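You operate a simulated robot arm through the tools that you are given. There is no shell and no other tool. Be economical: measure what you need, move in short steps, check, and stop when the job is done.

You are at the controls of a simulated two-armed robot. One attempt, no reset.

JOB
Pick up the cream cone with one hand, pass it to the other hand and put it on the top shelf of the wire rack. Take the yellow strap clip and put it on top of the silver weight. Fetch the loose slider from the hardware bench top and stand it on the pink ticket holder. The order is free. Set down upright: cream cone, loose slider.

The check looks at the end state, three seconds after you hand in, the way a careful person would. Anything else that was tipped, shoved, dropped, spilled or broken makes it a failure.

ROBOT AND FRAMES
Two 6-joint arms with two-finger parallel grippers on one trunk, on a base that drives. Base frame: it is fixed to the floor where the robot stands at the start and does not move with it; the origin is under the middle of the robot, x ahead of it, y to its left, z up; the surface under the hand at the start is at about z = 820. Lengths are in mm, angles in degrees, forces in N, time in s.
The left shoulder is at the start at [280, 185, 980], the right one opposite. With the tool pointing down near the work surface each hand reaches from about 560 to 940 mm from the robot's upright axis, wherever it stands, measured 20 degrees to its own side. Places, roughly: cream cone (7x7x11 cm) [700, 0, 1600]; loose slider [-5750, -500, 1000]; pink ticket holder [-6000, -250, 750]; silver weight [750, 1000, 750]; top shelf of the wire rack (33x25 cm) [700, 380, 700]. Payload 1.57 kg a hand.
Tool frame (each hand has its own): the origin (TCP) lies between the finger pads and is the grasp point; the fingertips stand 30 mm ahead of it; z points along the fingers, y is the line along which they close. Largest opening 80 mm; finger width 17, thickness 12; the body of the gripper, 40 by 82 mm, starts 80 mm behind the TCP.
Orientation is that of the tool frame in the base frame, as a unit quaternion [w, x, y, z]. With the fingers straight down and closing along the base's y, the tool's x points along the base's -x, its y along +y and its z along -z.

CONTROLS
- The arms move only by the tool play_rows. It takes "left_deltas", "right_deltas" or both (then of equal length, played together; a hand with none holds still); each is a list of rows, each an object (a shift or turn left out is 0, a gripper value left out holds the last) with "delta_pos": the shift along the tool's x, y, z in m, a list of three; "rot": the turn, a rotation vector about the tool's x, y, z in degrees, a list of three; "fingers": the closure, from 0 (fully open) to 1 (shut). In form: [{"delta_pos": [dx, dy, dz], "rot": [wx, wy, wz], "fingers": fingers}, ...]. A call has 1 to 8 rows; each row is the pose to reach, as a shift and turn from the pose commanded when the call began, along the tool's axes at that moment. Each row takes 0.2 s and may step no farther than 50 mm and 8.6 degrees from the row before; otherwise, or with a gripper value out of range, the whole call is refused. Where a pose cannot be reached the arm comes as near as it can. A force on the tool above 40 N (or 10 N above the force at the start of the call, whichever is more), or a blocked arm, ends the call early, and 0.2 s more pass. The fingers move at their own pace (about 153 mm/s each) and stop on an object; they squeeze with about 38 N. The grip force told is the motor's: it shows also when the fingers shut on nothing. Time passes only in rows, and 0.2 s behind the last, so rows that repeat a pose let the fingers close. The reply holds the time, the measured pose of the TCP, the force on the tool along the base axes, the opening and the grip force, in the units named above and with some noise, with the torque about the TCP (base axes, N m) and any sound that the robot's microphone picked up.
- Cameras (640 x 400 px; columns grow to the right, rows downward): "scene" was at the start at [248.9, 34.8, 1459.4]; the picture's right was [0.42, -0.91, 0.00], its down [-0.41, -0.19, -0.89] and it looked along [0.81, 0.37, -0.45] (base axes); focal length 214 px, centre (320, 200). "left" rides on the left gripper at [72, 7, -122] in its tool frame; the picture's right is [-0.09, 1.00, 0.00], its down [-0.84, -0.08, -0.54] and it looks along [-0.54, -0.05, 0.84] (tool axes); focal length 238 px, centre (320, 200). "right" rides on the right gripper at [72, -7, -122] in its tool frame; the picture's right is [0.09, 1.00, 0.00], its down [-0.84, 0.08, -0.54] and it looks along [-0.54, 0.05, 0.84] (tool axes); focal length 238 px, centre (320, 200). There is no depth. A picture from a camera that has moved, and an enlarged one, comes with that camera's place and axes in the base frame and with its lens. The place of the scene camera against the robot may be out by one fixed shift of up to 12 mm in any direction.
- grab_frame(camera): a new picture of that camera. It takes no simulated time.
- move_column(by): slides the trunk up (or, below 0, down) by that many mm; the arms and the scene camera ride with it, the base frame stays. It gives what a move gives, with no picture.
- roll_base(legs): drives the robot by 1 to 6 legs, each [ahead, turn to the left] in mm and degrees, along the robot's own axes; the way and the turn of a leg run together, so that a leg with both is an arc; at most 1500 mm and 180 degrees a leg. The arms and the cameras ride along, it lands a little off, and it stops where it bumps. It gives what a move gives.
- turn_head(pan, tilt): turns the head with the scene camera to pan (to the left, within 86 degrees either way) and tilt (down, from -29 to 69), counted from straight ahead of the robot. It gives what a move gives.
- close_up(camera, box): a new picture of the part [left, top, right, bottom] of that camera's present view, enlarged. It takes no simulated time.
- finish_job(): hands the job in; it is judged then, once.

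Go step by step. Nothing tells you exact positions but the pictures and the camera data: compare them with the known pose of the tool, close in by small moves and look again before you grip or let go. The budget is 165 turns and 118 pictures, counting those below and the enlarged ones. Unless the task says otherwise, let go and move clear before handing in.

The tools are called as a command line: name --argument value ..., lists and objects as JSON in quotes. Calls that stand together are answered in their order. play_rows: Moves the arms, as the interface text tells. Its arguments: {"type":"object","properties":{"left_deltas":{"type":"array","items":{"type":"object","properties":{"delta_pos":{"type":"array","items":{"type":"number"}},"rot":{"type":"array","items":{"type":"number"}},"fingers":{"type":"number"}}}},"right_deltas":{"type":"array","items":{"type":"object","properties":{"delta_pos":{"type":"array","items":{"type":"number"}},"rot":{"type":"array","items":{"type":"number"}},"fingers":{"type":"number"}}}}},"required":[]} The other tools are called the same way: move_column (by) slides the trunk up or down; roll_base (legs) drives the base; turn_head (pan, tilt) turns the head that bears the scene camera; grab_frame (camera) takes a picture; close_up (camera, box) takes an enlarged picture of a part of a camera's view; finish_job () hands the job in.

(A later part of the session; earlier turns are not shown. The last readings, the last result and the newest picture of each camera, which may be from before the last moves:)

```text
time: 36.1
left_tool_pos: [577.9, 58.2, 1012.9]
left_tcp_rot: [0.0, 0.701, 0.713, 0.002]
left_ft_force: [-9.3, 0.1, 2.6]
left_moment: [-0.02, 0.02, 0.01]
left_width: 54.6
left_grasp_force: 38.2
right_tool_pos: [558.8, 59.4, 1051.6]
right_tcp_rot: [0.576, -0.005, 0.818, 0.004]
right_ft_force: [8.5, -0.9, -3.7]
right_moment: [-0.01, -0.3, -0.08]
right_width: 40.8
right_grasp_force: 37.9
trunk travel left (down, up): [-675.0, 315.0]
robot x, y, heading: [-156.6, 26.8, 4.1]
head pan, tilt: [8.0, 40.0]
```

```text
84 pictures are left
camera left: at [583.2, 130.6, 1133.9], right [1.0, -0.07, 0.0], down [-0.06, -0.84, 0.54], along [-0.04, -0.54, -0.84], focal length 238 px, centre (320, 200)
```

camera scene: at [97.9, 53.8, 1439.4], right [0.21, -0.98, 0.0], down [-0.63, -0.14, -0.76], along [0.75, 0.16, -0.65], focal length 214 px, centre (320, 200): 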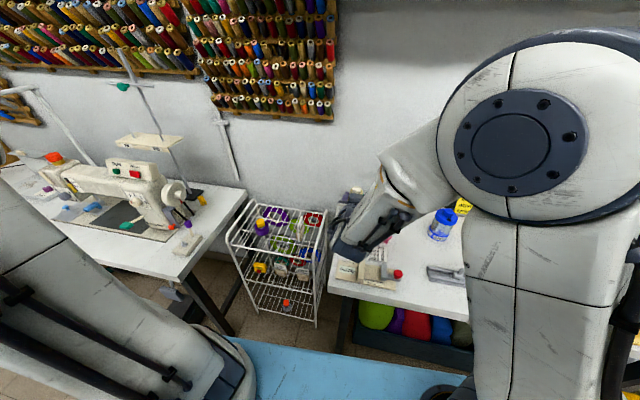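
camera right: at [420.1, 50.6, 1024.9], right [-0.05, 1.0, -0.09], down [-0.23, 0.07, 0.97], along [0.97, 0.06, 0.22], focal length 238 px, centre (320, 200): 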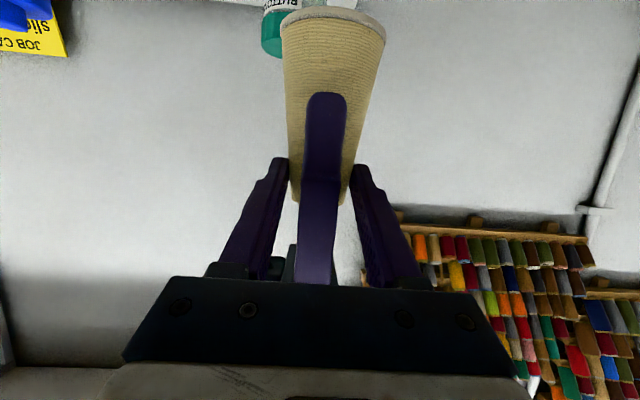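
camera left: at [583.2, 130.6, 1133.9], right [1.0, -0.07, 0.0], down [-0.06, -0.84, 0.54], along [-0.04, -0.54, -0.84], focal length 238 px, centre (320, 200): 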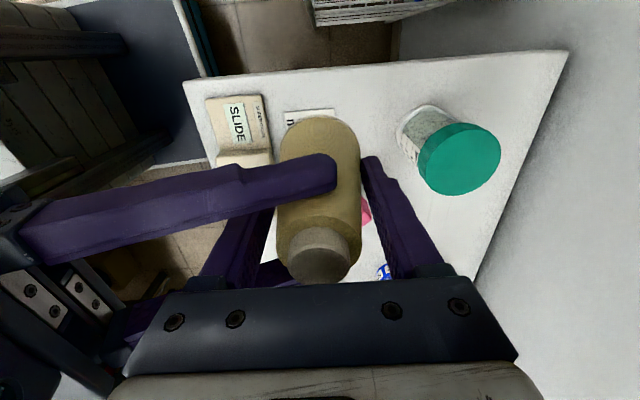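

Both hands hold it (54.6 mm left). I open the right hand.

play_rows --right_deltas '[{"delta_pos": [0, 0, 0], "fingers": 0.45}, {"delta_pos": [0, 0, 0], "fingers": 0.3}]' --left_deltas '[{"delta_pos": [0, 0, 0], "fingers": 1}, {"delta_pos": [0, 0, 0], "fingers": 1}]'

grab_frame --camera "left"

```text
time: 36.7
left_tool_pos: [578.6, 56.3, 1012.3]
left_tcp_rot: [0.001, 0.701, 0.713, 0.001]
left_ft_force: [0.3, -0.2, -0.9]
left_moment: [-0.03, 0.01, 0.01]
left_width: 54.6
left_grasp_force: 38.0
right_tool_pos: [559.5, 59.3, 1052.5]
right_tcp_rot: [0.576, -0.007, 0.817, 0.006]
right_ft_force: [0.2, 0.0, 0.1]
right_moment: [0.01, -0.02, -0.02]
right_width: 56.3
right_grasp_force: 0.0
trunk travel left (down, up): [-675.0, 315.0]
robot x, y, heading: [-157.8, 26.4, 4.2]
head pan, tilt: [8.0, 40.0]
```

```text
83 pictures are left
camera left: at [583.6, 130.7, 1133.9], right [1.0, -0.07, 0.0], down [-0.06, -0.84, 0.54], along [-0.04, -0.54, -0.84], focal length 238 px, centre (320, 200)
```

left: 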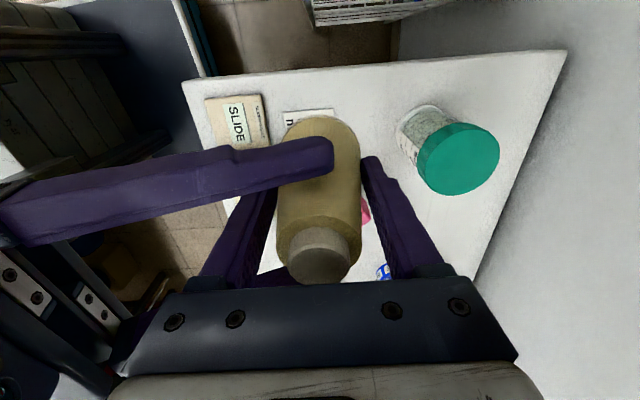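

The left hand holds it alone, steady. The right hand opens fully and backs out along its own axis.

play_rows --right_deltas '[{"delta_pos": [0, 0, 0], "fingers": 0}, {"delta_pos": [0, 0, -0.03]}, {"delta_pos": [0, 0, -0.06]}, {"delta_pos": [0, 0, -0.09]}, {"delta_pos": [0, -0.03, -0.11]}, {"delta_pos": [0, -0.07, -0.12]}]'

grab_frame --camera "left"

grab_frame --camera "scene"

```text
time: 38.1
left_tool_pos: [579.4, 57.2, 1013.2]
left_tcp_rot: [0.001, 0.701, 0.713, 0.001]
left_ft_force: [-0.3, 0.1, -0.2]
left_moment: [0.02, -0.03, 0.01]
left_width: 54.7
left_grasp_force: 38.2
right_tool_pos: [482.0, 38.4, 1124.7]
right_tcp_rot: [0.575, -0.005, 0.818, 0.004]
right_ft_force: [0.1, -0.1, 0.3]
right_moment: [-0.01, 0.02, -0.01]
right_width: 79.9
right_grasp_force: 0.0
right hand out of reach, approached as far as the arm can: row 4, 5, 6
trunk travel left (down, up): [-675.0, 315.0]
robot x, y, heading: [-154.7, 29.0, 4.4]
head pan, tilt: [8.0, 40.0]
```

```text
82 pictures are left
camera left: at [583.3, 130.3, 1134.2], right [1.0, -0.08, 0.0], down [-0.06, -0.84, 0.54], along [-0.04, -0.54, -0.84], focal length 238 px, centre (320, 200)
```

left: 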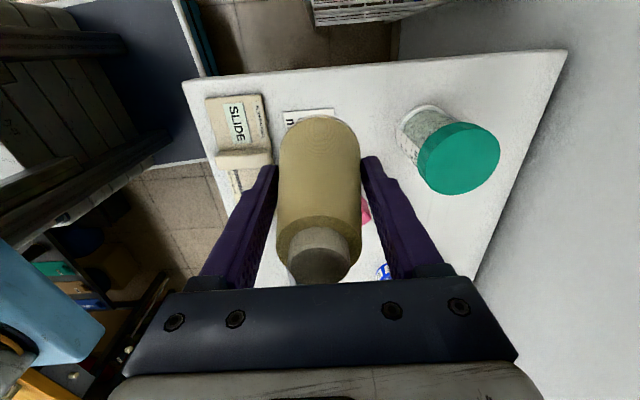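

```text
81 pictures are left
camera scene: at [97.9, 52.3, 1439.4], right [0.21, -0.98, 0.0], down [-0.63, -0.14, -0.76], along [0.75, 0.16, -0.65], focal length 214 px, centre (320, 200)
```

scene: 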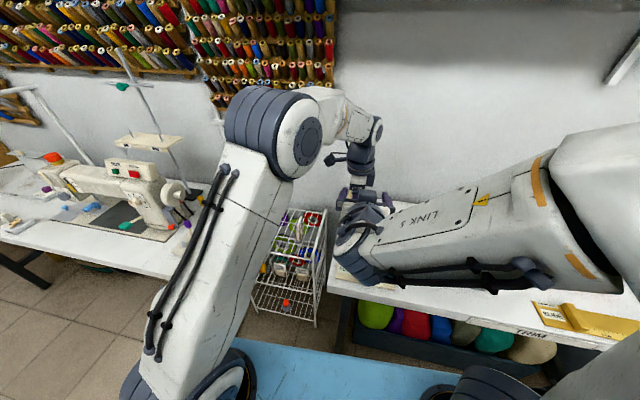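

The pass is done. I carry the cone left and up, away from the table, and turn the right hand back to pointing down on its own side.

play_rows --left_deltas '[{"delta_pos": [0.01, 0, -0.015]}, {"delta_pos": [0.035, 0, -0.035]}, {"delta_pos": [0.07, 0, -0.055]}, {"delta_pos": [0.11, 0.003, -0.065]}, {"delta_pos": [0.15, 0.005, -0.067]}, {"delta_pos": [0.18, 0.008, -0.067]}, {"delta_pos": [0.193, 0.01, -0.067]}, {"delta_pos": [0.193, 0.01, -0.067]}]'

play_rows --right_deltas '[{"delta_pos": [0.0, -0.04, 0.0], "rot": [0, 8.5, 0]}, {"delta_pos": [0.0, -0.08, 0.01], "rot": [0, 17, 0]}, {"delta_pos": [0.0, -0.12, 0.02], "rot": [0, 25.5, 0]}, {"delta_pos": [0.0, -0.16, 0.03], "rot": [0, 34, 0]}, {"delta_pos": [0.0, -0.2, 0.04], "rot": [0, 42.5, 0]}, {"delta_pos": [0.0, -0.22, 0.05], "rot": [0, 51, 0]}, {"delta_pos": [0.0, -0.24, 0.06], "rot": [0, 59.5, 0]}, {"delta_pos": [0.0, -0.25, 0.07], "rot": [0, 68, 0]}]'

grab_frame --camera "left"

```text
time: 39.9
left_tool_pos: [586.3, 251.8, 1080.8]
left_tcp_rot: [0.001, 0.701, 0.713, 0.001]
left_ft_force: [0.2, 0.1, -0.7]
left_moment: [-0.02, 0.01, 0.03]
left_width: 54.4
left_grasp_force: 37.8
right_tool_pos: [481.7, 38.7, 1123.1]
right_tcp_rot: [0.574, -0.006, 0.819, 0.004]
right_ft_force: [0.0, -0.5, 0.3]
right_moment: [-0.04, 0.01, 0.0]
right_width: 80.0
right_grasp_force: 0.1
trunk travel left (down, up): [-675.0, 315.0]
robot x, y, heading: [-156.0, 27.4, 4.3]
head pan, tilt: [8.0, 40.0]
```

```text
time: 41.7
left_tool_pos: [585.6, 252.8, 1080.3]
left_tcp_rot: [0.001, 0.701, 0.713, 0.001]
left_ft_force: [-0.7, 0.6, -2.2]
left_moment: [0.0, -0.03, 0.02]
left_width: 54.5
left_grasp_force: 38.2
right_tool_pos: [552.9, -212.4, 1099.4]
right_tcp_rot: [0.019, -0.008, 1.0, 0.001]
right_ft_force: [-0.9, 0.5, -0.3]
right_moment: [-0.01, 0.0, 0.02]
right_width: 80.0
right_grasp_force: 0.1
trunk travel left (down, up): [-675.0, 315.0]
robot x, y, heading: [-155.4, 27.2, 4.1]
head pan, tilt: [8.0, 40.0]
```

```text
80 pictures are left
camera left: at [590.1, 324.7, 1202.6], right [1.0, -0.07, 0.0], down [-0.06, -0.84, 0.54], along [-0.04, -0.54, -0.84], focal length 238 px, centre (320, 200)
```

left: 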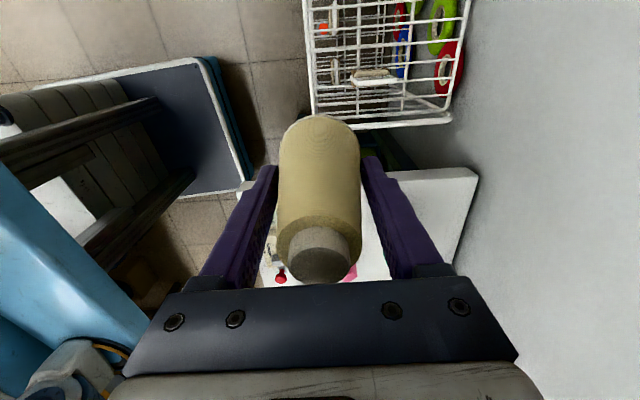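

The grip is firm. I drive back forward to bring the rack in reach.

roll_base --legs '[[148, -4]]'

turn_head --pan 28 --tilt 45

grab_frame --camera "scene"

grab_frame --camera "left"

```text
time: 43.1
left_tool_pos: [751.2, 204.9, 1080.4]
left_tcp_rot: [0.001, 0.727, 0.687, 0.001]
left_ft_force: [-0.1, -0.1, -0.8]
left_moment: [-0.02, -0.04, 0.06]
left_width: 54.6
left_grasp_force: 38.4
right_tool_pos: [683.6, -257.2, 1099.6]
right_tcp_rot: [0.02, 0.028, 0.999, -0.001]
right_ft_force: [-0.6, 0.3, 1.1]
right_moment: [-0.04, -0.01, -0.01]
right_width: 80.3
right_grasp_force: 0.0
trunk travel left (down, up): [-675.0, 315.0]
robot x, y, heading: [-3.8, 29.6, 0.3]
head pan, tilt: [8.0, 40.0]
```

```text
time: 44.0
left_tool_pos: [751.7, 203.3, 1080.2]
left_tcp_rot: [0.001, 0.726, 0.688, 0.002]
left_ft_force: [0.4, -0.9, -1.1]
left_moment: [0.0, -0.02, 0.02]
left_width: 54.4
left_grasp_force: 38.4
right_tool_pos: [684.3, -257.5, 1097.8]
right_tcp_rot: [0.019, 0.028, 0.999, 0.001]
right_ft_force: [-0.5, -0.5, 0.2]
right_moment: [-0.03, 0.0, -0.01]
right_width: 79.9
right_grasp_force: 0.0
trunk travel left (down, up): [-675.0, 315.0]
robot x, y, heading: [-1.9, 30.3, 0.3]
head pan, tilt: [28.0, 45.0]
```

```text
79 pictures are left
camera scene: at [232.9, 65.0, 1432.0], right [0.47, -0.88, 0.0], down [-0.62, -0.33, -0.71], along [0.62, 0.33, -0.71], focal length 214 px, centre (320, 200)
```

scene: 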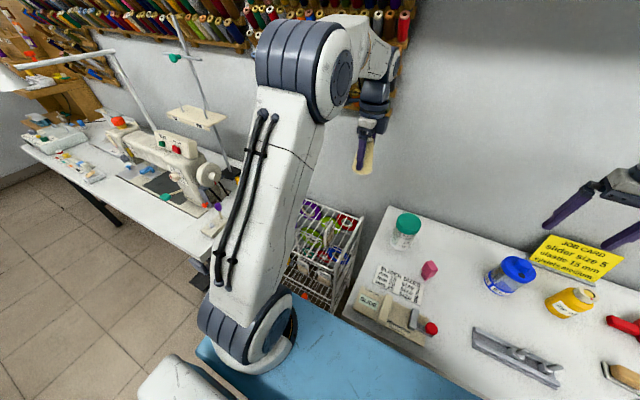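

```text
78 pictures are left
camera left: at [760.6, 275.9, 1202.1], right [0.99, -0.15, 0.0], down [-0.13, -0.83, 0.54], along [-0.08, -0.54, -0.84], focal length 238 px, centre (320, 200)
```

left: 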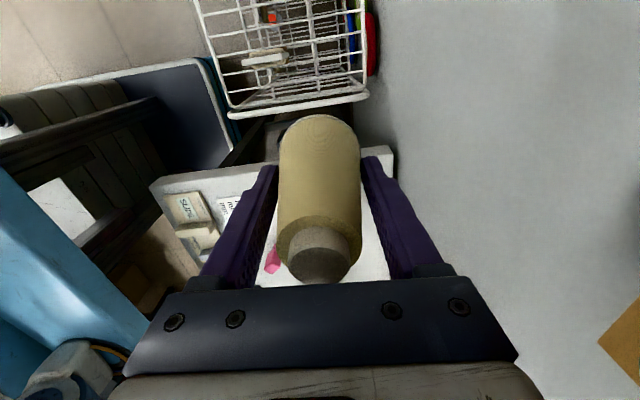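

I carry the cone over the rack to see the top shelf from above.

play_rows --left_deltas '[{"delta_pos": [0.02, -0.005, 0]}, {"delta_pos": [0.06, -0.015, 0]}, {"delta_pos": [0.1, -0.025, 0]}, {"delta_pos": [0.14, -0.035, 0]}, {"delta_pos": [0.18, -0.045, 0]}, {"delta_pos": [0.22, -0.056, 0]}, {"delta_pos": [0.25, -0.062, 0]}, {"delta_pos": [0.263, -0.066, 0]}]'

grab_frame --camera "left"

grab_frame --camera "scene"

```text
time: 45.8
left_tool_pos: [698.6, 471.0, 1080.3]
left_tcp_rot: [0.002, 0.727, 0.687, 0.003]
left_ft_force: [0.6, 1.1, -1.5]
left_moment: [0.01, 0.01, 0.03]
left_width: 54.6
left_grasp_force: 37.6
right_tool_pos: [684.2, -257.2, 1099.0]
right_tcp_rot: [0.02, 0.028, 0.999, 0.0]
right_ft_force: [-0.2, 0.3, 0.4]
right_moment: [-0.02, -0.01, 0.01]
right_width: 79.8
right_grasp_force: 0.0
trunk travel left (down, up): [-675.0, 315.0]
robot x, y, heading: [-2.9, 25.7, 0.2]
head pan, tilt: [28.0, 45.0]
```

```text
77 pictures are left
camera left: at [708.8, 543.5, 1200.5], right [0.99, -0.15, 0.0], down [-0.13, -0.83, 0.54], along [-0.08, -0.54, -0.84], focal length 238 px, centre (320, 200)
```

left: 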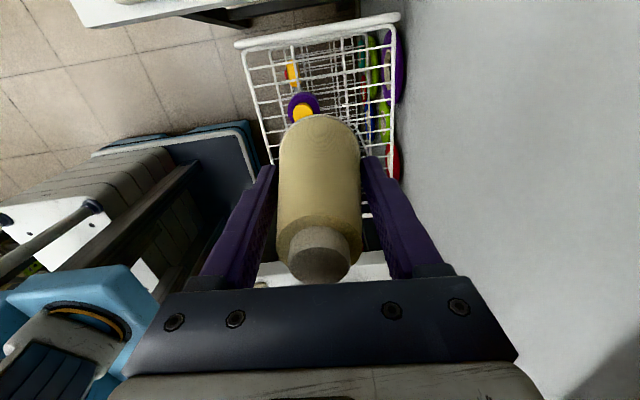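

```text
76 pictures are left
camera scene: at [232.8, 65.2, 1432.0], right [0.47, -0.88, 0.0], down [-0.62, -0.34, -0.71], along [0.62, 0.34, -0.71], focal length 214 px, centre (320, 200)
```

scene: 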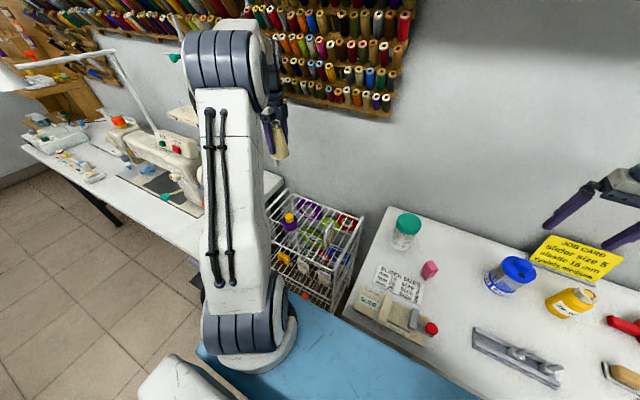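

close_up --camera "scene" --box '[250, 175, 380, 320]'

close_up --camera "left" --box '[220, 0, 420, 220]'

```text
2.76 times, centred on (315, 248) of scene
camera zoom: at [232.8, 65.2, 1432.0], right [0.47, -0.88, 0.0], down [-0.62, -0.34, -0.71], along [0.62, 0.34, -0.71], focal length 592 px, centre (334, 69)
```

zoom: 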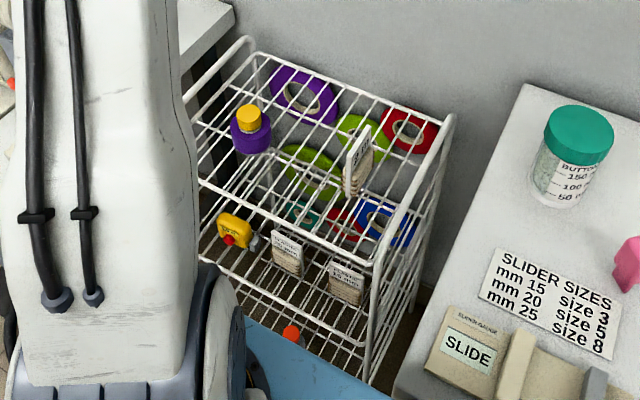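

```text
1.82 times, centred on (320, 110) of left
camera zoom: at [708.8, 543.5, 1200.5], right [0.99, -0.15, 0.0], down [-0.13, -0.83, 0.54], along [-0.08, -0.54, -0.84], focal length 433 px, centre (320, 364)
```

zoom: 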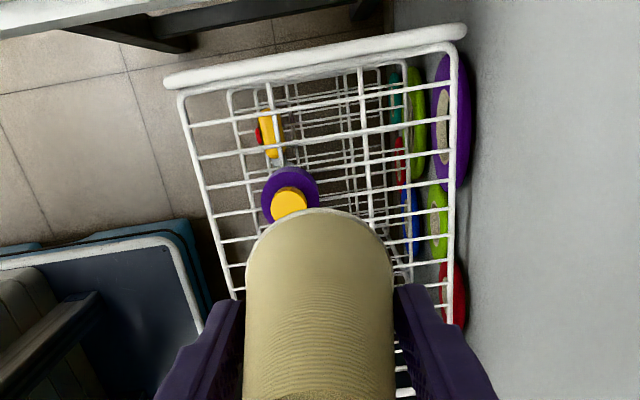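

The rack is clear now: top shelf spans x 578–830, y 223–553, z≈705–712, with a purple bottle near [668, 449] and a card near [686, 280]. The free spot is about [735, 360], between two wires; I move over it and come partway down.

play_rows --left_deltas '[{"delta_pos": [-0.03, 0.012, 0]}, {"delta_pos": [-0.07, 0.028, 0]}, {"delta_pos": [-0.109, 0.042, 0.01]}, {"delta_pos": [-0.109, 0.042, 0.05]}, {"delta_pos": [-0.109, 0.042, 0.09]}, {"delta_pos": [-0.109, 0.042, 0.13]}, {"delta_pos": [-0.109, 0.042, 0.17]}, {"delta_pos": [-0.109, 0.042, 0.19]}]'

grab_frame --camera "left"

close_up --camera "scene" --box '[240, 150, 400, 310]'

```text
time: 47.5
left_tool_pos: [735.3, 357.4, 890.5]
left_tcp_rot: [0.001, 0.726, 0.688, 0.003]
left_ft_force: [0.4, -0.6, -1.2]
left_moment: [0.0, 0.0, 0.03]
left_width: 54.2
left_grasp_force: 37.8
right_tool_pos: [684.5, -257.6, 1098.5]
right_tcp_rot: [0.021, 0.029, 0.999, 0.001]
right_ft_force: [-0.6, -0.1, 0.1]
right_moment: [0.0, 0.0, -0.01]
right_width: 79.7
right_grasp_force: 0.0
trunk travel left (down, up): [-675.0, 315.0]
robot x, y, heading: [-3.2, 31.2, 0.3]
head pan, tilt: [28.0, 45.0]
```

```text
73 pictures are left
camera left: at [744.3, 429.9, 1012.2], right [0.99, -0.15, 0.0], down [-0.13, -0.83, 0.54], along [-0.08, -0.54, -0.84], focal length 238 px, centre (320, 200)
```

left: 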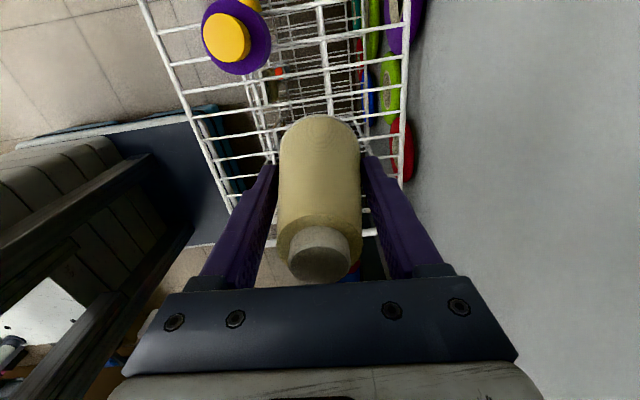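

```text
2.50 times, centred on (320, 230) of scene
camera zoom: at [232.8, 65.1, 1432.0], right [0.47, -0.88, 0.0], down [-0.62, -0.34, -0.71], along [0.62, 0.34, -0.71], focal length 536 px, centre (320, 125)
```

zoom: 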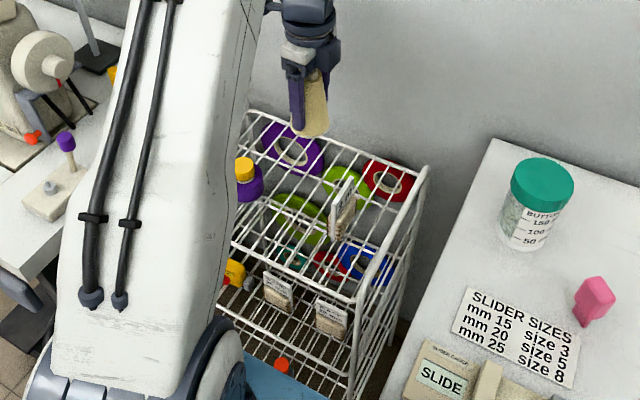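

close_up --camera "left" --box '[140, 0, 430, 250]'

```text
1.60 times, centred on (285, 125) of left
camera zoom: at [744.3, 429.9, 1012.2], right [0.99, -0.15, 0.0], down [-0.13, -0.83, 0.54], along [-0.08, -0.54, -0.84], focal length 381 px, centre (376, 320)
```

zoom: 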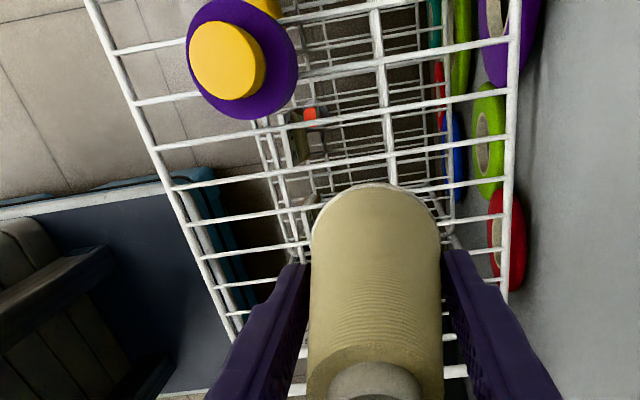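

Wires run at y≈405, 377, 348, 320 with a lengthwise rail at x≈741; y=362 is right. I descend to just above the shelf.

play_rows --left_deltas '[{"delta_pos": [0.004, 0, 0.035]}, {"delta_pos": [0.004, 0, 0.07]}, {"delta_pos": [0.004, 0, 0.095]}, {"delta_pos": [0.004, 0, 0.105]}, {"delta_pos": [0.004, 0, 0.105]}]'

close_up --camera "scene" --box '[240, 150, 400, 310]'

```text
time: 48.8
left_tool_pos: [735.4, 364.3, 786.3]
left_tcp_rot: [0.001, 0.726, 0.687, 0.001]
left_ft_force: [0.1, 0.3, -1.3]
left_moment: [0.0, 0.02, 0.01]
left_width: 54.3
left_grasp_force: 38.5
right_tool_pos: [684.0, -257.6, 1098.2]
right_tcp_rot: [0.02, 0.029, 0.999, 0.0]
right_ft_force: [-0.2, 0.3, -0.7]
right_moment: [-0.01, 0.0, 0.05]
right_width: 79.9
right_grasp_force: 0.0
trunk travel left (down, up): [-675.0, 315.0]
robot x, y, heading: [-4.8, 28.4, 0.2]
head pan, tilt: [28.0, 45.0]
```

```text
2.50 times, centred on (320, 230) of scene
camera zoom: at [232.9, 65.1, 1432.0], right [0.47, -0.88, 0.0], down [-0.62, -0.34, -0.71], along [0.62, 0.34, -0.71], focal length 536 px, centre (320, 125)
```

zoom: 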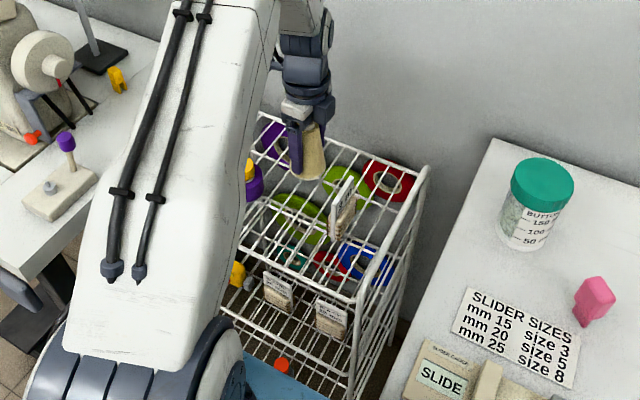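

The cone hovers just over the grid. I step down in small moves watching the force.

play_rows --left_deltas '[{"delta_pos": [0, 0, 0.004]}, {"delta_pos": [0, 0, 0.008]}]'

play_rows --left_deltas '[{"delta_pos": [0, 0, 0.004]}]'

play_rows --left_deltas '[{"delta_pos": [0, 0, 0.003]}]'

close_up --camera "scene" --box '[280, 180, 360, 250]'

```text
time: 49.4
left_tool_pos: [736.1, 364.5, 778.4]
left_tcp_rot: [0.001, 0.726, 0.688, 0.001]
left_ft_force: [0.0, 0.5, -0.7]
left_moment: [-0.01, -0.01, 0.02]
left_width: 54.4
left_grasp_force: 38.1
right_tool_pos: [683.1, -258.3, 1099.4]
right_tcp_rot: [0.02, 0.028, 0.999, -0.001]
right_ft_force: [0.2, -0.4, -0.8]
right_moment: [0.01, -0.01, -0.01]
right_width: 79.9
right_grasp_force: 0.1
trunk travel left (down, up): [-675.0, 315.0]
robot x, y, heading: [-2.2, 26.5, 0.4]
head pan, tilt: [28.0, 45.0]
```

```text
time: 49.8
left_tool_pos: [737.2, 364.2, 772.5]
left_tcp_rot: [0.001, 0.726, 0.688, 0.001]
left_ft_force: [-0.2, 0.7, -1.8]
left_moment: [0.03, 0.02, -0.01]
left_width: 54.4
left_grasp_force: 37.9
right_tool_pos: [684.3, -258.6, 1099.1]
right_tcp_rot: [0.021, 0.028, 0.999, 0.001]
right_ft_force: [0.4, 0.5, 1.1]
right_moment: [0.01, -0.03, 0.0]
right_width: 80.2
right_grasp_force: 0.0
trunk travel left (down, up): [-675.0, 315.0]
robot x, y, heading: [-1.8, 27.9, 0.4]
head pan, tilt: [28.0, 45.0]
```

```text
time: 50.1
left_tool_pos: [737.3, 363.8, 770.5]
left_tcp_rot: [0.001, 0.726, 0.688, 0.002]
left_ft_force: [0.4, 0.5, -0.8]
left_moment: [0.03, 0.01, 0.0]
left_width: 54.4
left_grasp_force: 38.0
right_tool_pos: [684.5, -257.8, 1098.9]
right_tcp_rot: [0.02, 0.029, 0.999, 0.0]
right_ft_force: [-0.7, -0.3, 0.2]
right_moment: [0.0, 0.01, -0.02]
right_width: 79.9
right_grasp_force: 0.1
trunk travel left (down, up): [-675.0, 315.0]
robot x, y, heading: [-5.3, 31.9, 0.3]
head pan, tilt: [28.0, 45.0]
```

```text
5.71 times, centred on (320, 215) of scene
camera zoom: at [232.8, 65.1, 1432.0], right [0.47, -0.88, 0.0], down [-0.62, -0.34, -0.71], along [0.62, 0.34, -0.71], focal length 1226 px, centre (320, 114)
```

zoom: 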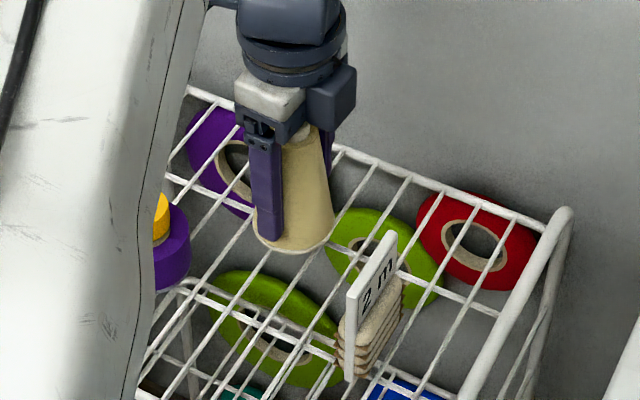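

play_rows --left_deltas '[{"delta_pos": [0, 0, 0.003]}]'

play_rows --left_deltas '[{"delta_pos": [0, 0, 0.003]}]'

```text
time: 50.5
left_tool_pos: [737.1, 363.2, 768.0]
left_tcp_rot: [0.001, 0.726, 0.688, 0.002]
left_ft_force: [-0.4, -0.7, -1.2]
left_moment: [0.0, -0.03, 0.02]
left_width: 54.6
left_grasp_force: 38.1
right_tool_pos: [683.9, -257.7, 1099.6]
right_tcp_rot: [0.02, 0.029, 0.999, 0.0]
right_ft_force: [-0.1, -0.1, -0.3]
right_moment: [0.02, 0.0, 0.01]
right_width: 79.7
right_grasp_force: 0.1
trunk travel left (down, up): [-675.0, 315.0]
robot x, y, heading: [-5.5, 26.5, 0.5]
head pan, tilt: [28.0, 45.0]
```

```text
time: 51.0
left_tool_pos: [737.4, 363.9, 763.5]
left_tcp_rot: [0.001, 0.726, 0.688, 0.001]
left_ft_force: [0.1, -1.1, -1.0]
left_moment: [0.01, -0.01, 0.0]
left_width: 54.1
left_grasp_force: 38.4
right_tool_pos: [684.2, -256.8, 1098.5]
right_tcp_rot: [0.02, 0.03, 0.999, 0.0]
right_ft_force: [-0.2, -0.8, 1.0]
right_moment: [0.01, -0.02, 0.02]
right_width: 79.8
right_grasp_force: 0.0
trunk travel left (down, up): [-675.0, 315.0]
robot x, y, heading: [-6.1, 30.2, 0.2]
head pan, tilt: [28.0, 45.0]
```

play_rows --left_deltas '[{"delta_pos": [0, 0, 0.003]}]'

play_rows --left_deltas '[{"delta_pos": [0, 0, 0.003]}]'

close_up --camera "scene" --box '[280, 180, 360, 250]'

```text
time: 51.4
left_tool_pos: [736.4, 363.6, 760.7]
left_tcp_rot: [0.002, 0.726, 0.688, 0.002]
left_ft_force: [0.0, 0.4, -2.0]
left_moment: [0.02, -0.01, 0.03]
left_width: 54.2
left_grasp_force: 38.0
right_tool_pos: [685.0, -257.8, 1099.0]
right_tcp_rot: [0.02, 0.029, 0.999, 0.0]
right_ft_force: [-0.1, -0.3, 0.4]
right_moment: [0.01, 0.01, -0.01]
right_width: 80.1
right_grasp_force: 0.1
trunk travel left (down, up): [-675.0, 315.0]
robot x, y, heading: [-7.8, 27.3, 0.5]
head pan, tilt: [28.0, 45.0]
```

```text
time: 51.8
left_tool_pos: [737.2, 363.1, 758.2]
left_tcp_rot: [0.001, 0.726, 0.688, 0.003]
left_ft_force: [-1.0, 0.5, -2.1]
left_moment: [0.0, -0.02, 0.03]
left_width: 54.5
left_grasp_force: 38.0
right_tool_pos: [683.9, -256.9, 1099.1]
right_tcp_rot: [0.02, 0.029, 0.999, -0.001]
right_ft_force: [-1.0, -0.6, 0.1]
right_moment: [0.04, -0.04, -0.01]
right_width: 80.1
right_grasp_force: 0.0
trunk travel left (down, up): [-675.0, 315.0]
robot x, y, heading: [-6.1, 28.2, 0.2]
head pan, tilt: [28.0, 45.0]
```

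```text
5.71 times, centred on (320, 215) of scene
camera zoom: at [232.8, 65.1, 1432.0], right [0.47, -0.88, 0.0], down [-0.62, -0.34, -0.71], along [0.62, 0.34, -0.71], focal length 1226 px, centre (320, 114)
```

zoom: 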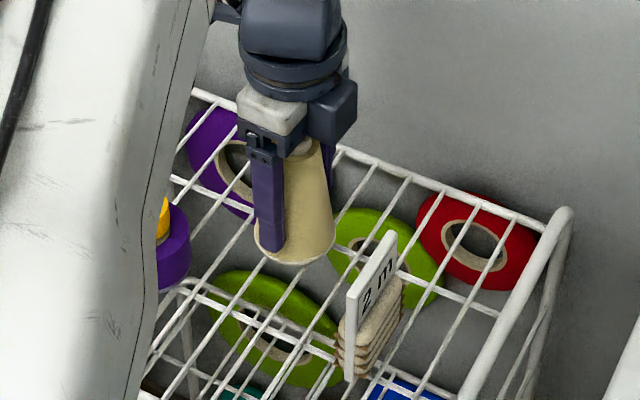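

Still no contact at 758; I keep stepping.

play_rows --left_deltas '[{"delta_pos": [0, 0, 0.003]}]'

play_rows --left_deltas '[{"delta_pos": [0, 0, 0.003]}]'

play_rows --left_deltas '[{"delta_pos": [0, 0, 0.003]}]'

```text
time: 52.1
left_tool_pos: [737.8, 362.2, 755.7]
left_tcp_rot: [0.001, 0.726, 0.688, 0.003]
left_ft_force: [0.4, -1.2, -1.1]
left_moment: [0.0, 0.02, 0.0]
left_width: 54.4
left_grasp_force: 38.2
right_tool_pos: [684.7, -257.8, 1098.8]
right_tcp_rot: [0.02, 0.029, 0.999, -0.001]
right_ft_force: [-0.5, -0.6, -0.9]
right_moment: [0.0, -0.01, 0.03]
right_width: 80.0
right_grasp_force: 0.0
trunk travel left (down, up): [-675.0, 315.0]
robot x, y, heading: [-5.1, 31.7, 0.2]
head pan, tilt: [28.0, 45.0]
```

```text
time: 52.5
left_tool_pos: [737.4, 362.7, 752.6]
left_tcp_rot: [0.001, 0.726, 0.687, 0.002]
left_ft_force: [0.1, -0.7, -1.3]
left_moment: [0.0, 0.0, -0.03]
left_width: 54.4
left_grasp_force: 38.5
right_tool_pos: [684.3, -258.0, 1097.9]
right_tcp_rot: [0.019, 0.029, 0.999, 0.0]
right_ft_force: [-0.6, -1.0, -0.3]
right_moment: [0.0, 0.01, 0.0]
right_width: 80.0
right_grasp_force: 0.1
trunk travel left (down, up): [-675.0, 315.0]
robot x, y, heading: [-3.2, 31.7, 0.4]
head pan, tilt: [28.0, 45.0]
```

```text
time: 53.0
left_tool_pos: [737.5, 362.9, 752.2]
left_tcp_rot: [0.0, 0.726, 0.688, 0.003]
left_ft_force: [-4.5, -1.1, 16.5]
left_moment: [-0.48, 0.54, -0.06]
left_width: 54.3
left_grasp_force: 38.5
right_tool_pos: [683.3, -257.9, 1100.8]
right_tcp_rot: [0.02, 0.029, 0.999, 0.001]
right_ft_force: [-0.9, -0.3, 0.2]
right_moment: [-0.01, 0.0, 0.03]
right_width: 79.9
right_grasp_force: 0.0
trunk travel left (down, up): [-675.0, 315.0]
robot x, y, heading: [-4.6, 30.5, 0.4]
head pan, tilt: [28.0, 45.0]
```

Contact at z≈752 (16 N). I relieve it 1.5 mm and open the fingers slowly.

play_rows --left_deltas '[{"delta_pos": [0, 0, -0.0015]}]'

play_rows --left_deltas '[{"delta_pos": [0, 0, 0], "fingers": 0.28}, {"delta_pos": [0, 0, 0], "fingers": 0.2}, {"delta_pos": [0, 0, 0], "fingers": 0}, {"delta_pos": [0, 0, 0], "fingers": 0}]'

close_up --camera "scene" --box '[280, 180, 360, 250]'

grab_frame --camera "left"

```text
time: 53.4
left_tool_pos: [736.9, 362.7, 751.3]
left_tcp_rot: [0.001, 0.725, 0.688, 0.002]
left_ft_force: [-1.5, -1.7, 12.2]
left_moment: [-0.34, 0.35, 0.02]
left_width: 54.2
left_grasp_force: 38.0
right_tool_pos: [683.5, -258.0, 1099.0]
right_tcp_rot: [0.02, 0.028, 0.999, 0.0]
right_ft_force: [0.6, 0.8, -0.3]
right_moment: [0.0, 0.0, 0.01]
right_width: 79.8
right_grasp_force: 0.0
trunk travel left (down, up): [-675.0, 315.0]
robot x, y, heading: [-9.4, 25.1, 0.2]
head pan, tilt: [28.0, 45.0]
```

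```text
time: 54.4
left_tool_pos: [738.3, 362.3, 751.0]
left_tcp_rot: [0.001, 0.726, 0.688, 0.0]
left_ft_force: [-0.4, 0.4, -0.2]
left_moment: [0.02, 0.01, 0.0]
left_width: 80.2
left_grasp_force: 0.1
right_tool_pos: [683.8, -258.0, 1098.3]
right_tcp_rot: [0.02, 0.029, 0.999, 0.001]
right_ft_force: [-0.3, 0.4, 0.9]
right_moment: [0.0, 0.02, 0.0]
right_width: 80.4
right_grasp_force: 0.0
trunk travel left (down, up): [-675.0, 315.0]
robot x, y, heading: [-4.5, 30.2, 0.6]
head pan, tilt: [28.0, 45.0]
```

```text
5.71 times, centred on (320, 215) of scene
camera zoom: at [232.8, 65.1, 1432.0], right [0.47, -0.88, 0.0], down [-0.62, -0.34, -0.71], along [0.62, 0.34, -0.71], focal length 1226 px, centre (320, 114)
```

zoom: 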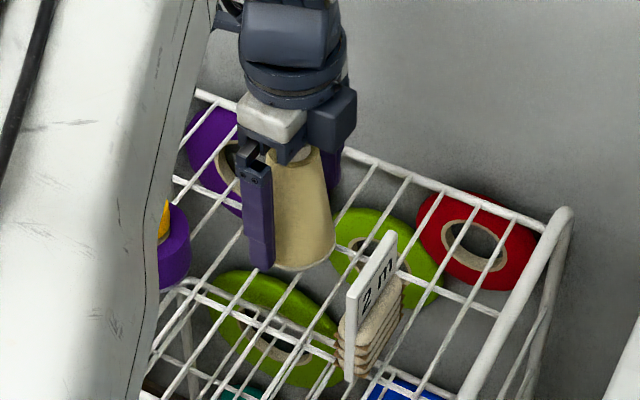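

```text
66 pictures are left
camera left: at [746.8, 435.1, 872.4], right [0.99, -0.15, 0.0], down [-0.13, -0.83, 0.54], along [-0.08, -0.54, -0.84], focal length 238 px, centre (320, 200)
```

left: 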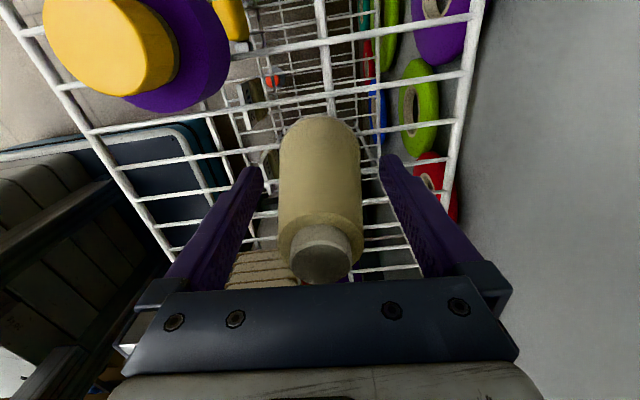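

The cone stands upright on the top shelf. I lift the left hand straight up and clear.

play_rows --left_deltas '[{"delta_pos": [0, 0, -0.03]}, {"delta_pos": [0, 0, -0.07]}, {"delta_pos": [0, 0, -0.115]}, {"delta_pos": [0, 0, -0.16]}, {"delta_pos": [0, 0, -0.205]}, {"delta_pos": [0, 0, -0.25]}, {"delta_pos": [0, 0, -0.3]}, {"delta_pos": [0, 0, -0.33]}]'

grab_frame --camera "left"

turn_head --pan 45 --tilt 30

close_up --camera "scene" --box '[40, 80, 440, 330]'

```text
time: 56.1
left_tool_pos: [736.0, 363.1, 1082.3]
left_tcp_rot: [0.0, 0.726, 0.688, 0.001]
left_ft_force: [0.6, -0.2, 0.7]
left_moment: [0.02, -0.01, 0.03]
left_width: 80.0
left_grasp_force: 0.1
right_tool_pos: [684.2, -258.6, 1099.1]
right_tcp_rot: [0.019, 0.029, 0.999, -0.001]
right_ft_force: [-0.6, -0.3, -0.1]
right_moment: [0.01, 0.03, 0.0]
right_width: 80.0
right_grasp_force: 0.0
trunk travel left (down, up): [-675.0, 315.0]
robot x, y, heading: [-4.3, 26.3, 0.4]
head pan, tilt: [28.0, 45.0]
```

```text
65 pictures are left
camera left: at [746.1, 435.4, 1203.4], right [0.99, -0.15, 0.0], down [-0.12, -0.83, 0.54], along [-0.08, -0.54, -0.84], focal length 238 px, centre (320, 200)
```

left: 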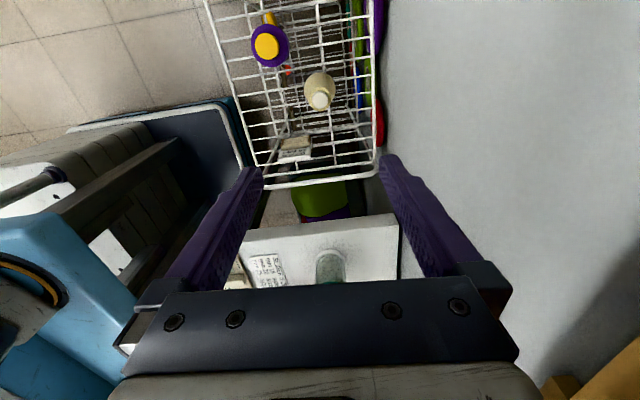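

```text
time: 57.0
left_tool_pos: [735.9, 361.9, 1081.0]
left_tcp_rot: [0.001, 0.726, 0.688, 0.001]
left_ft_force: [0.2, -0.4, -0.5]
left_moment: [0.0, 0.0, -0.02]
left_width: 80.0
left_grasp_force: 0.0
right_tool_pos: [685.3, -258.0, 1097.9]
right_tcp_rot: [0.02, 0.028, 0.999, 0.0]
right_ft_force: [0.3, 0.6, 0.0]
right_moment: [-0.01, -0.02, -0.01]
right_width: 80.1
right_grasp_force: 0.1
trunk travel left (down, up): [-675.0, 315.0]
robot x, y, heading: [-7.1, 27.3, 0.2]
head pan, tilt: [45.0, 30.0]
```

```text
1.60 times, centred on (240, 205) of scene
camera zoom: at [224.8, 90.8, 1454.6], right [0.71, -0.7, 0.0], down [-0.35, -0.36, -0.87], along [0.61, 0.61, -0.5], focal length 343 px, centre (448, 192)
```

zoom: 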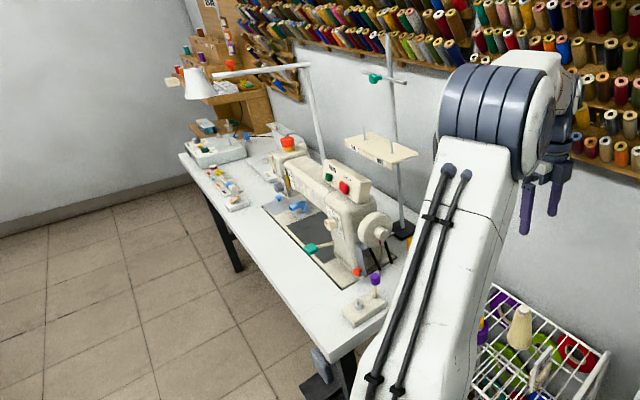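

Cone job done. I retract both hands before driving to the sewing table, turning the left hand back.

play_rows --left_deltas '[{"delta_pos": [0.005, -0.032, 0], "rot": [0, 0, -8.5]}, {"delta_pos": [0.01, -0.064, 0], "rot": [0, 0, -17]}, {"delta_pos": [0.015, -0.096, 0], "rot": [0, 0, -25.5]}, {"delta_pos": [0.02, -0.128, 0], "rot": [0, 0, -34]}, {"delta_pos": [0.025, -0.16, 0], "rot": [0, 0, -42.5]}, {"delta_pos": [0.03, -0.192, 0], "rot": [0, 0, -51]}, {"delta_pos": [0.036, -0.224, 0], "rot": [0, 0, -59.5]}, {"delta_pos": [0.043, -0.255, 0], "rot": [0, 0, -68]}]' --right_deltas '[{"delta_pos": [0.015, 0, 0]}, {"delta_pos": [0.03, 0, 0]}, {"delta_pos": [0.045, 0, 0]}, {"delta_pos": [0.06, 0, 0]}, {"delta_pos": [0.075, 0, 0]}, {"delta_pos": [0.09, 0, 0]}, {"delta_pos": [0.1, 0, 0]}, {"delta_pos": [0.11, 0, 0]}]'

play_rows --left_deltas '[{"rot": [0, 0, -8]}, {"rot": [0, 0, -16]}, {"rot": [0, 0, -23]}]'

roll_base --legs '[[-120, 0]]'

roll_base --legs '[[0, 45], [0, 45]]'

turn_head --pan -20 --tilt 40

grab_frame --camera "scene"

```text
time: 58.8
left_tool_pos: [483.2, 420.4, 1081.0]
left_tcp_rot: [0.002, 0.216, 0.976, 0.001]
left_ft_force: [-0.1, -0.5, 0.9]
left_moment: [0.01, 0.03, -0.02]
left_width: 80.1
left_grasp_force: 0.1
right_tool_pos: [575.2, -250.3, 1093.9]
right_tcp_rot: [0.02, 0.029, 0.999, 0.0]
right_ft_force: [0.0, -0.4, -0.9]
right_moment: [-0.02, -0.02, -0.01]
right_width: 80.1
right_grasp_force: 0.1
trunk travel left (down, up): [-675.0, 315.0]
robot x, y, heading: [-6.9, 27.7, 0.3]
head pan, tilt: [45.0, 30.0]
```

```text
time: 59.5
left_tool_pos: [483.6, 419.9, 1080.1]
left_tcp_rot: [0.002, 0.018, 1.0, 0.0]
left_ft_force: [-0.1, 0.3, 0.0]
left_moment: [0.01, -0.01, 0.02]
left_width: 80.1
left_grasp_force: 0.1
right_tool_pos: [574.8, -249.1, 1094.1]
right_tcp_rot: [0.021, 0.029, 0.999, 0.0]
right_ft_force: [0.1, 0.1, -0.2]
right_moment: [-0.01, 0.01, -0.01]
right_width: 80.1
right_grasp_force: 0.1
trunk travel left (down, up): [-675.0, 315.0]
robot x, y, heading: [-3.5, 28.9, -0.0]
head pan, tilt: [45.0, 30.0]
```

```text
time: 60.8
left_tool_pos: [362.6, 419.8, 1079.8]
left_tcp_rot: [0.002, 0.017, 1.0, -0.001]
left_ft_force: [-0.2, 0.7, 0.0]
left_moment: [-0.01, 0.03, -0.01]
left_width: 79.8
left_grasp_force: 0.1
right_tool_pos: [454.6, -249.0, 1095.0]
right_tcp_rot: [0.02, 0.026, 0.999, -0.001]
right_ft_force: [-0.7, -0.5, -0.5]
right_moment: [-0.02, 0.05, 0.02]
right_width: 80.0
right_grasp_force: 0.0
trunk travel left (down, up): [-675.0, 315.0]
robot x, y, heading: [-127.6, 29.7, 0.3]
head pan, tilt: [45.0, 30.0]
```

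```text
time: 63.4
left_tool_pos: [-36.6, 664.9, 1079.2]
left_tcp_rot: [0.003, -0.362, 0.932, 0.001]
left_ft_force: [0.6, -0.6, 0.3]
left_moment: [0.01, 0.04, 0.04]
left_width: 79.9
left_grasp_force: 0.0
right_tool_pos: [498.6, 251.2, 1096.0]
right_tcp_rot: [0.019, -0.352, 0.936, 0.007]
right_ft_force: [-0.2, 0.7, 0.4]
right_moment: [0.0, 0.0, 0.01]
right_width: 80.0
right_grasp_force: 0.0
trunk travel left (down, up): [-675.0, 315.0]
robot x, y, heading: [-105.3, 40.3, 40.6]
head pan, tilt: [45.0, 30.0]
stopped in leg 1: the robot was blocked; the commanded pose is now the measured one
```

```text
time: 64.7
left_tool_pos: [-37.8, 663.6, 1080.3]
left_tcp_rot: [0.002, -0.362, 0.932, 0.0]
left_ft_force: [-0.4, 0.5, -0.7]
left_moment: [-0.03, -0.02, -0.01]
left_width: 80.0
left_grasp_force: 0.1
right_tool_pos: [498.8, 251.3, 1094.7]
right_tcp_rot: [0.019, -0.352, 0.936, 0.006]
right_ft_force: [0.6, -0.6, 0.0]
right_moment: [0.02, 0.03, -0.01]
right_width: 80.0
right_grasp_force: 0.0
trunk travel left (down, up): [-675.0, 315.0]
robot x, y, heading: [-113.1, 38.1, 40.5]
head pan, tilt: [-20.0, 40.0]
```

```text
63 pictures are left
camera scene: at [97.5, 172.6, 1439.3], right [0.35, -0.94, 0.0], down [-0.6, -0.23, -0.77], along [0.72, 0.27, -0.64], focal length 214 px, centre (320, 200)
```

scene: 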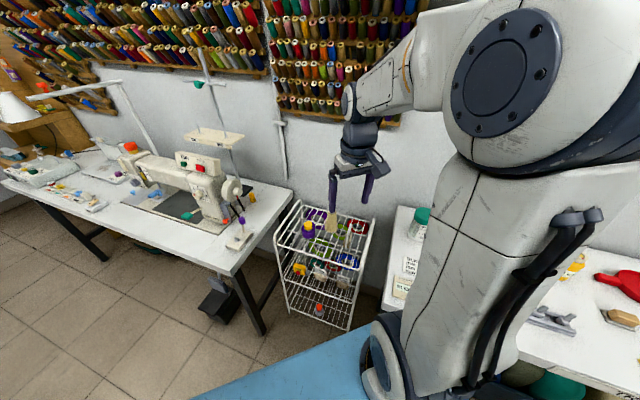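

The turn was blocked at 40°. I look to both rear sides, and at the sewing table, to find what is touching.

close_up --camera "scene" --box '[140, 140, 380, 290]'

turn_head --pan -86 --tilt 55

grab_frame --camera "scene"

turn_head --pan 80 --tilt 55

grab_frame --camera "scene"

```text
2.67 times, centred on (260, 215) of scene
camera zoom: at [97.5, 172.6, 1439.3], right [0.35, -0.94, 0.0], down [-0.6, -0.23, -0.77], along [0.72, 0.27, -0.64], focal length 572 px, centre (480, 160)
```

zoom: 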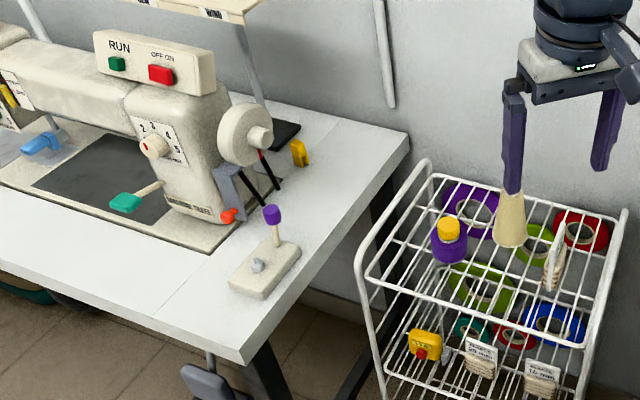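

```text
time: 66.1
left_tool_pos: [-36.0, 663.6, 1079.3]
left_tcp_rot: [0.001, -0.362, 0.932, 0.0]
left_ft_force: [0.5, -0.1, 0.5]
left_moment: [0.0, -0.02, -0.01]
left_width: 80.1
left_grasp_force: 0.1
right_tool_pos: [499.1, 252.3, 1093.7]
right_tcp_rot: [0.019, -0.352, 0.936, 0.007]
right_ft_force: [0.3, -0.3, -1.2]
right_moment: [0.04, 0.04, 0.0]
right_width: 79.8
right_grasp_force: 0.1
trunk travel left (down, up): [-675.0, 315.0]
robot x, y, heading: [-111.2, 42.8, 40.9]
head pan, tilt: [-85.9, 55.0]
```

```text
61 pictures are left
camera scene: at [68.7, 91.4, 1418.6], right [-0.71, -0.7, 0.0], down [-0.58, 0.58, -0.57], along [0.4, -0.41, -0.82], focal length 214 px, centre (320, 200)
```

scene: 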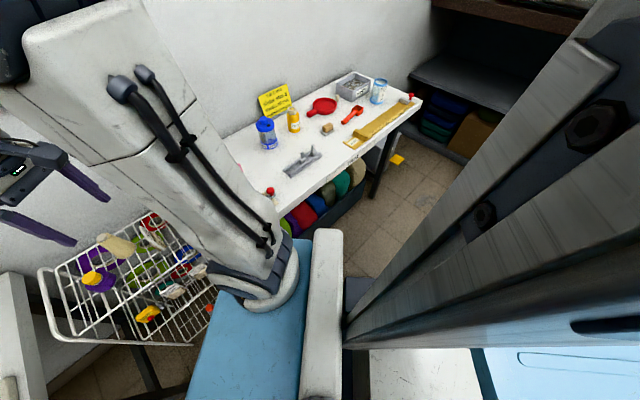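

```text
time: 68.6
left_tool_pos: [-36.1, 663.7, 1080.0]
left_tcp_rot: [0.001, -0.362, 0.932, 0.001]
left_ft_force: [0.5, 0.3, 0.3]
left_moment: [-0.01, 0.04, -0.03]
left_width: 80.1
left_grasp_force: 0.1
right_tool_pos: [498.9, 251.1, 1094.8]
right_tcp_rot: [0.019, -0.351, 0.936, 0.007]
right_ft_force: [0.7, -0.3, 0.1]
right_moment: [-0.01, 0.04, -0.03]
right_width: 80.2
right_grasp_force: 0.0
trunk travel left (down, up): [-675.0, 315.0]
robot x, y, heading: [-111.0, 45.7, 40.8]
head pan, tilt: [80.0, 55.0]
```

```text
60 pictures are left
camera scene: at [-18.7, 204.7, 1418.6], right [0.86, 0.51, 0.0], down [0.42, -0.71, -0.57], along [-0.29, 0.49, -0.82], focal length 214 px, centre (320, 200)
```

scene: 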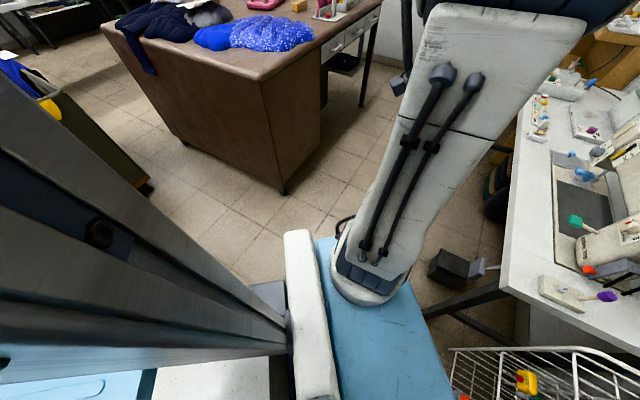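

The robot was pushed forward-left, so its rear corner touched the overlock table behind right. I go forward a little away from it and then continue the turn in pieces.

roll_base --legs '[[60, 0], [0, 20], [100, 0]]'

```text
time: 71.4
left_tool_pos: [-158.8, 776.6, 1080.7]
left_tcp_rot: [0.002, -0.518, 0.855, 0.001]
left_ft_force: [1.0, 0.4, 0.7]
left_moment: [0.05, -0.02, 0.01]
left_width: 79.7
left_grasp_force: 0.1
right_tool_pos: [484.5, 572.6, 1093.8]
right_tcp_rot: [0.018, -0.51, 0.86, 0.011]
right_ft_force: [-0.4, -0.2, 0.0]
right_moment: [0.02, 0.0, 0.02]
right_width: 79.9
right_grasp_force: 0.1
trunk travel left (down, up): [-675.0, 315.0]
robot x, y, heading: [-14.0, 168.4, 60.6]
head pan, tilt: [80.0, 55.0]
```

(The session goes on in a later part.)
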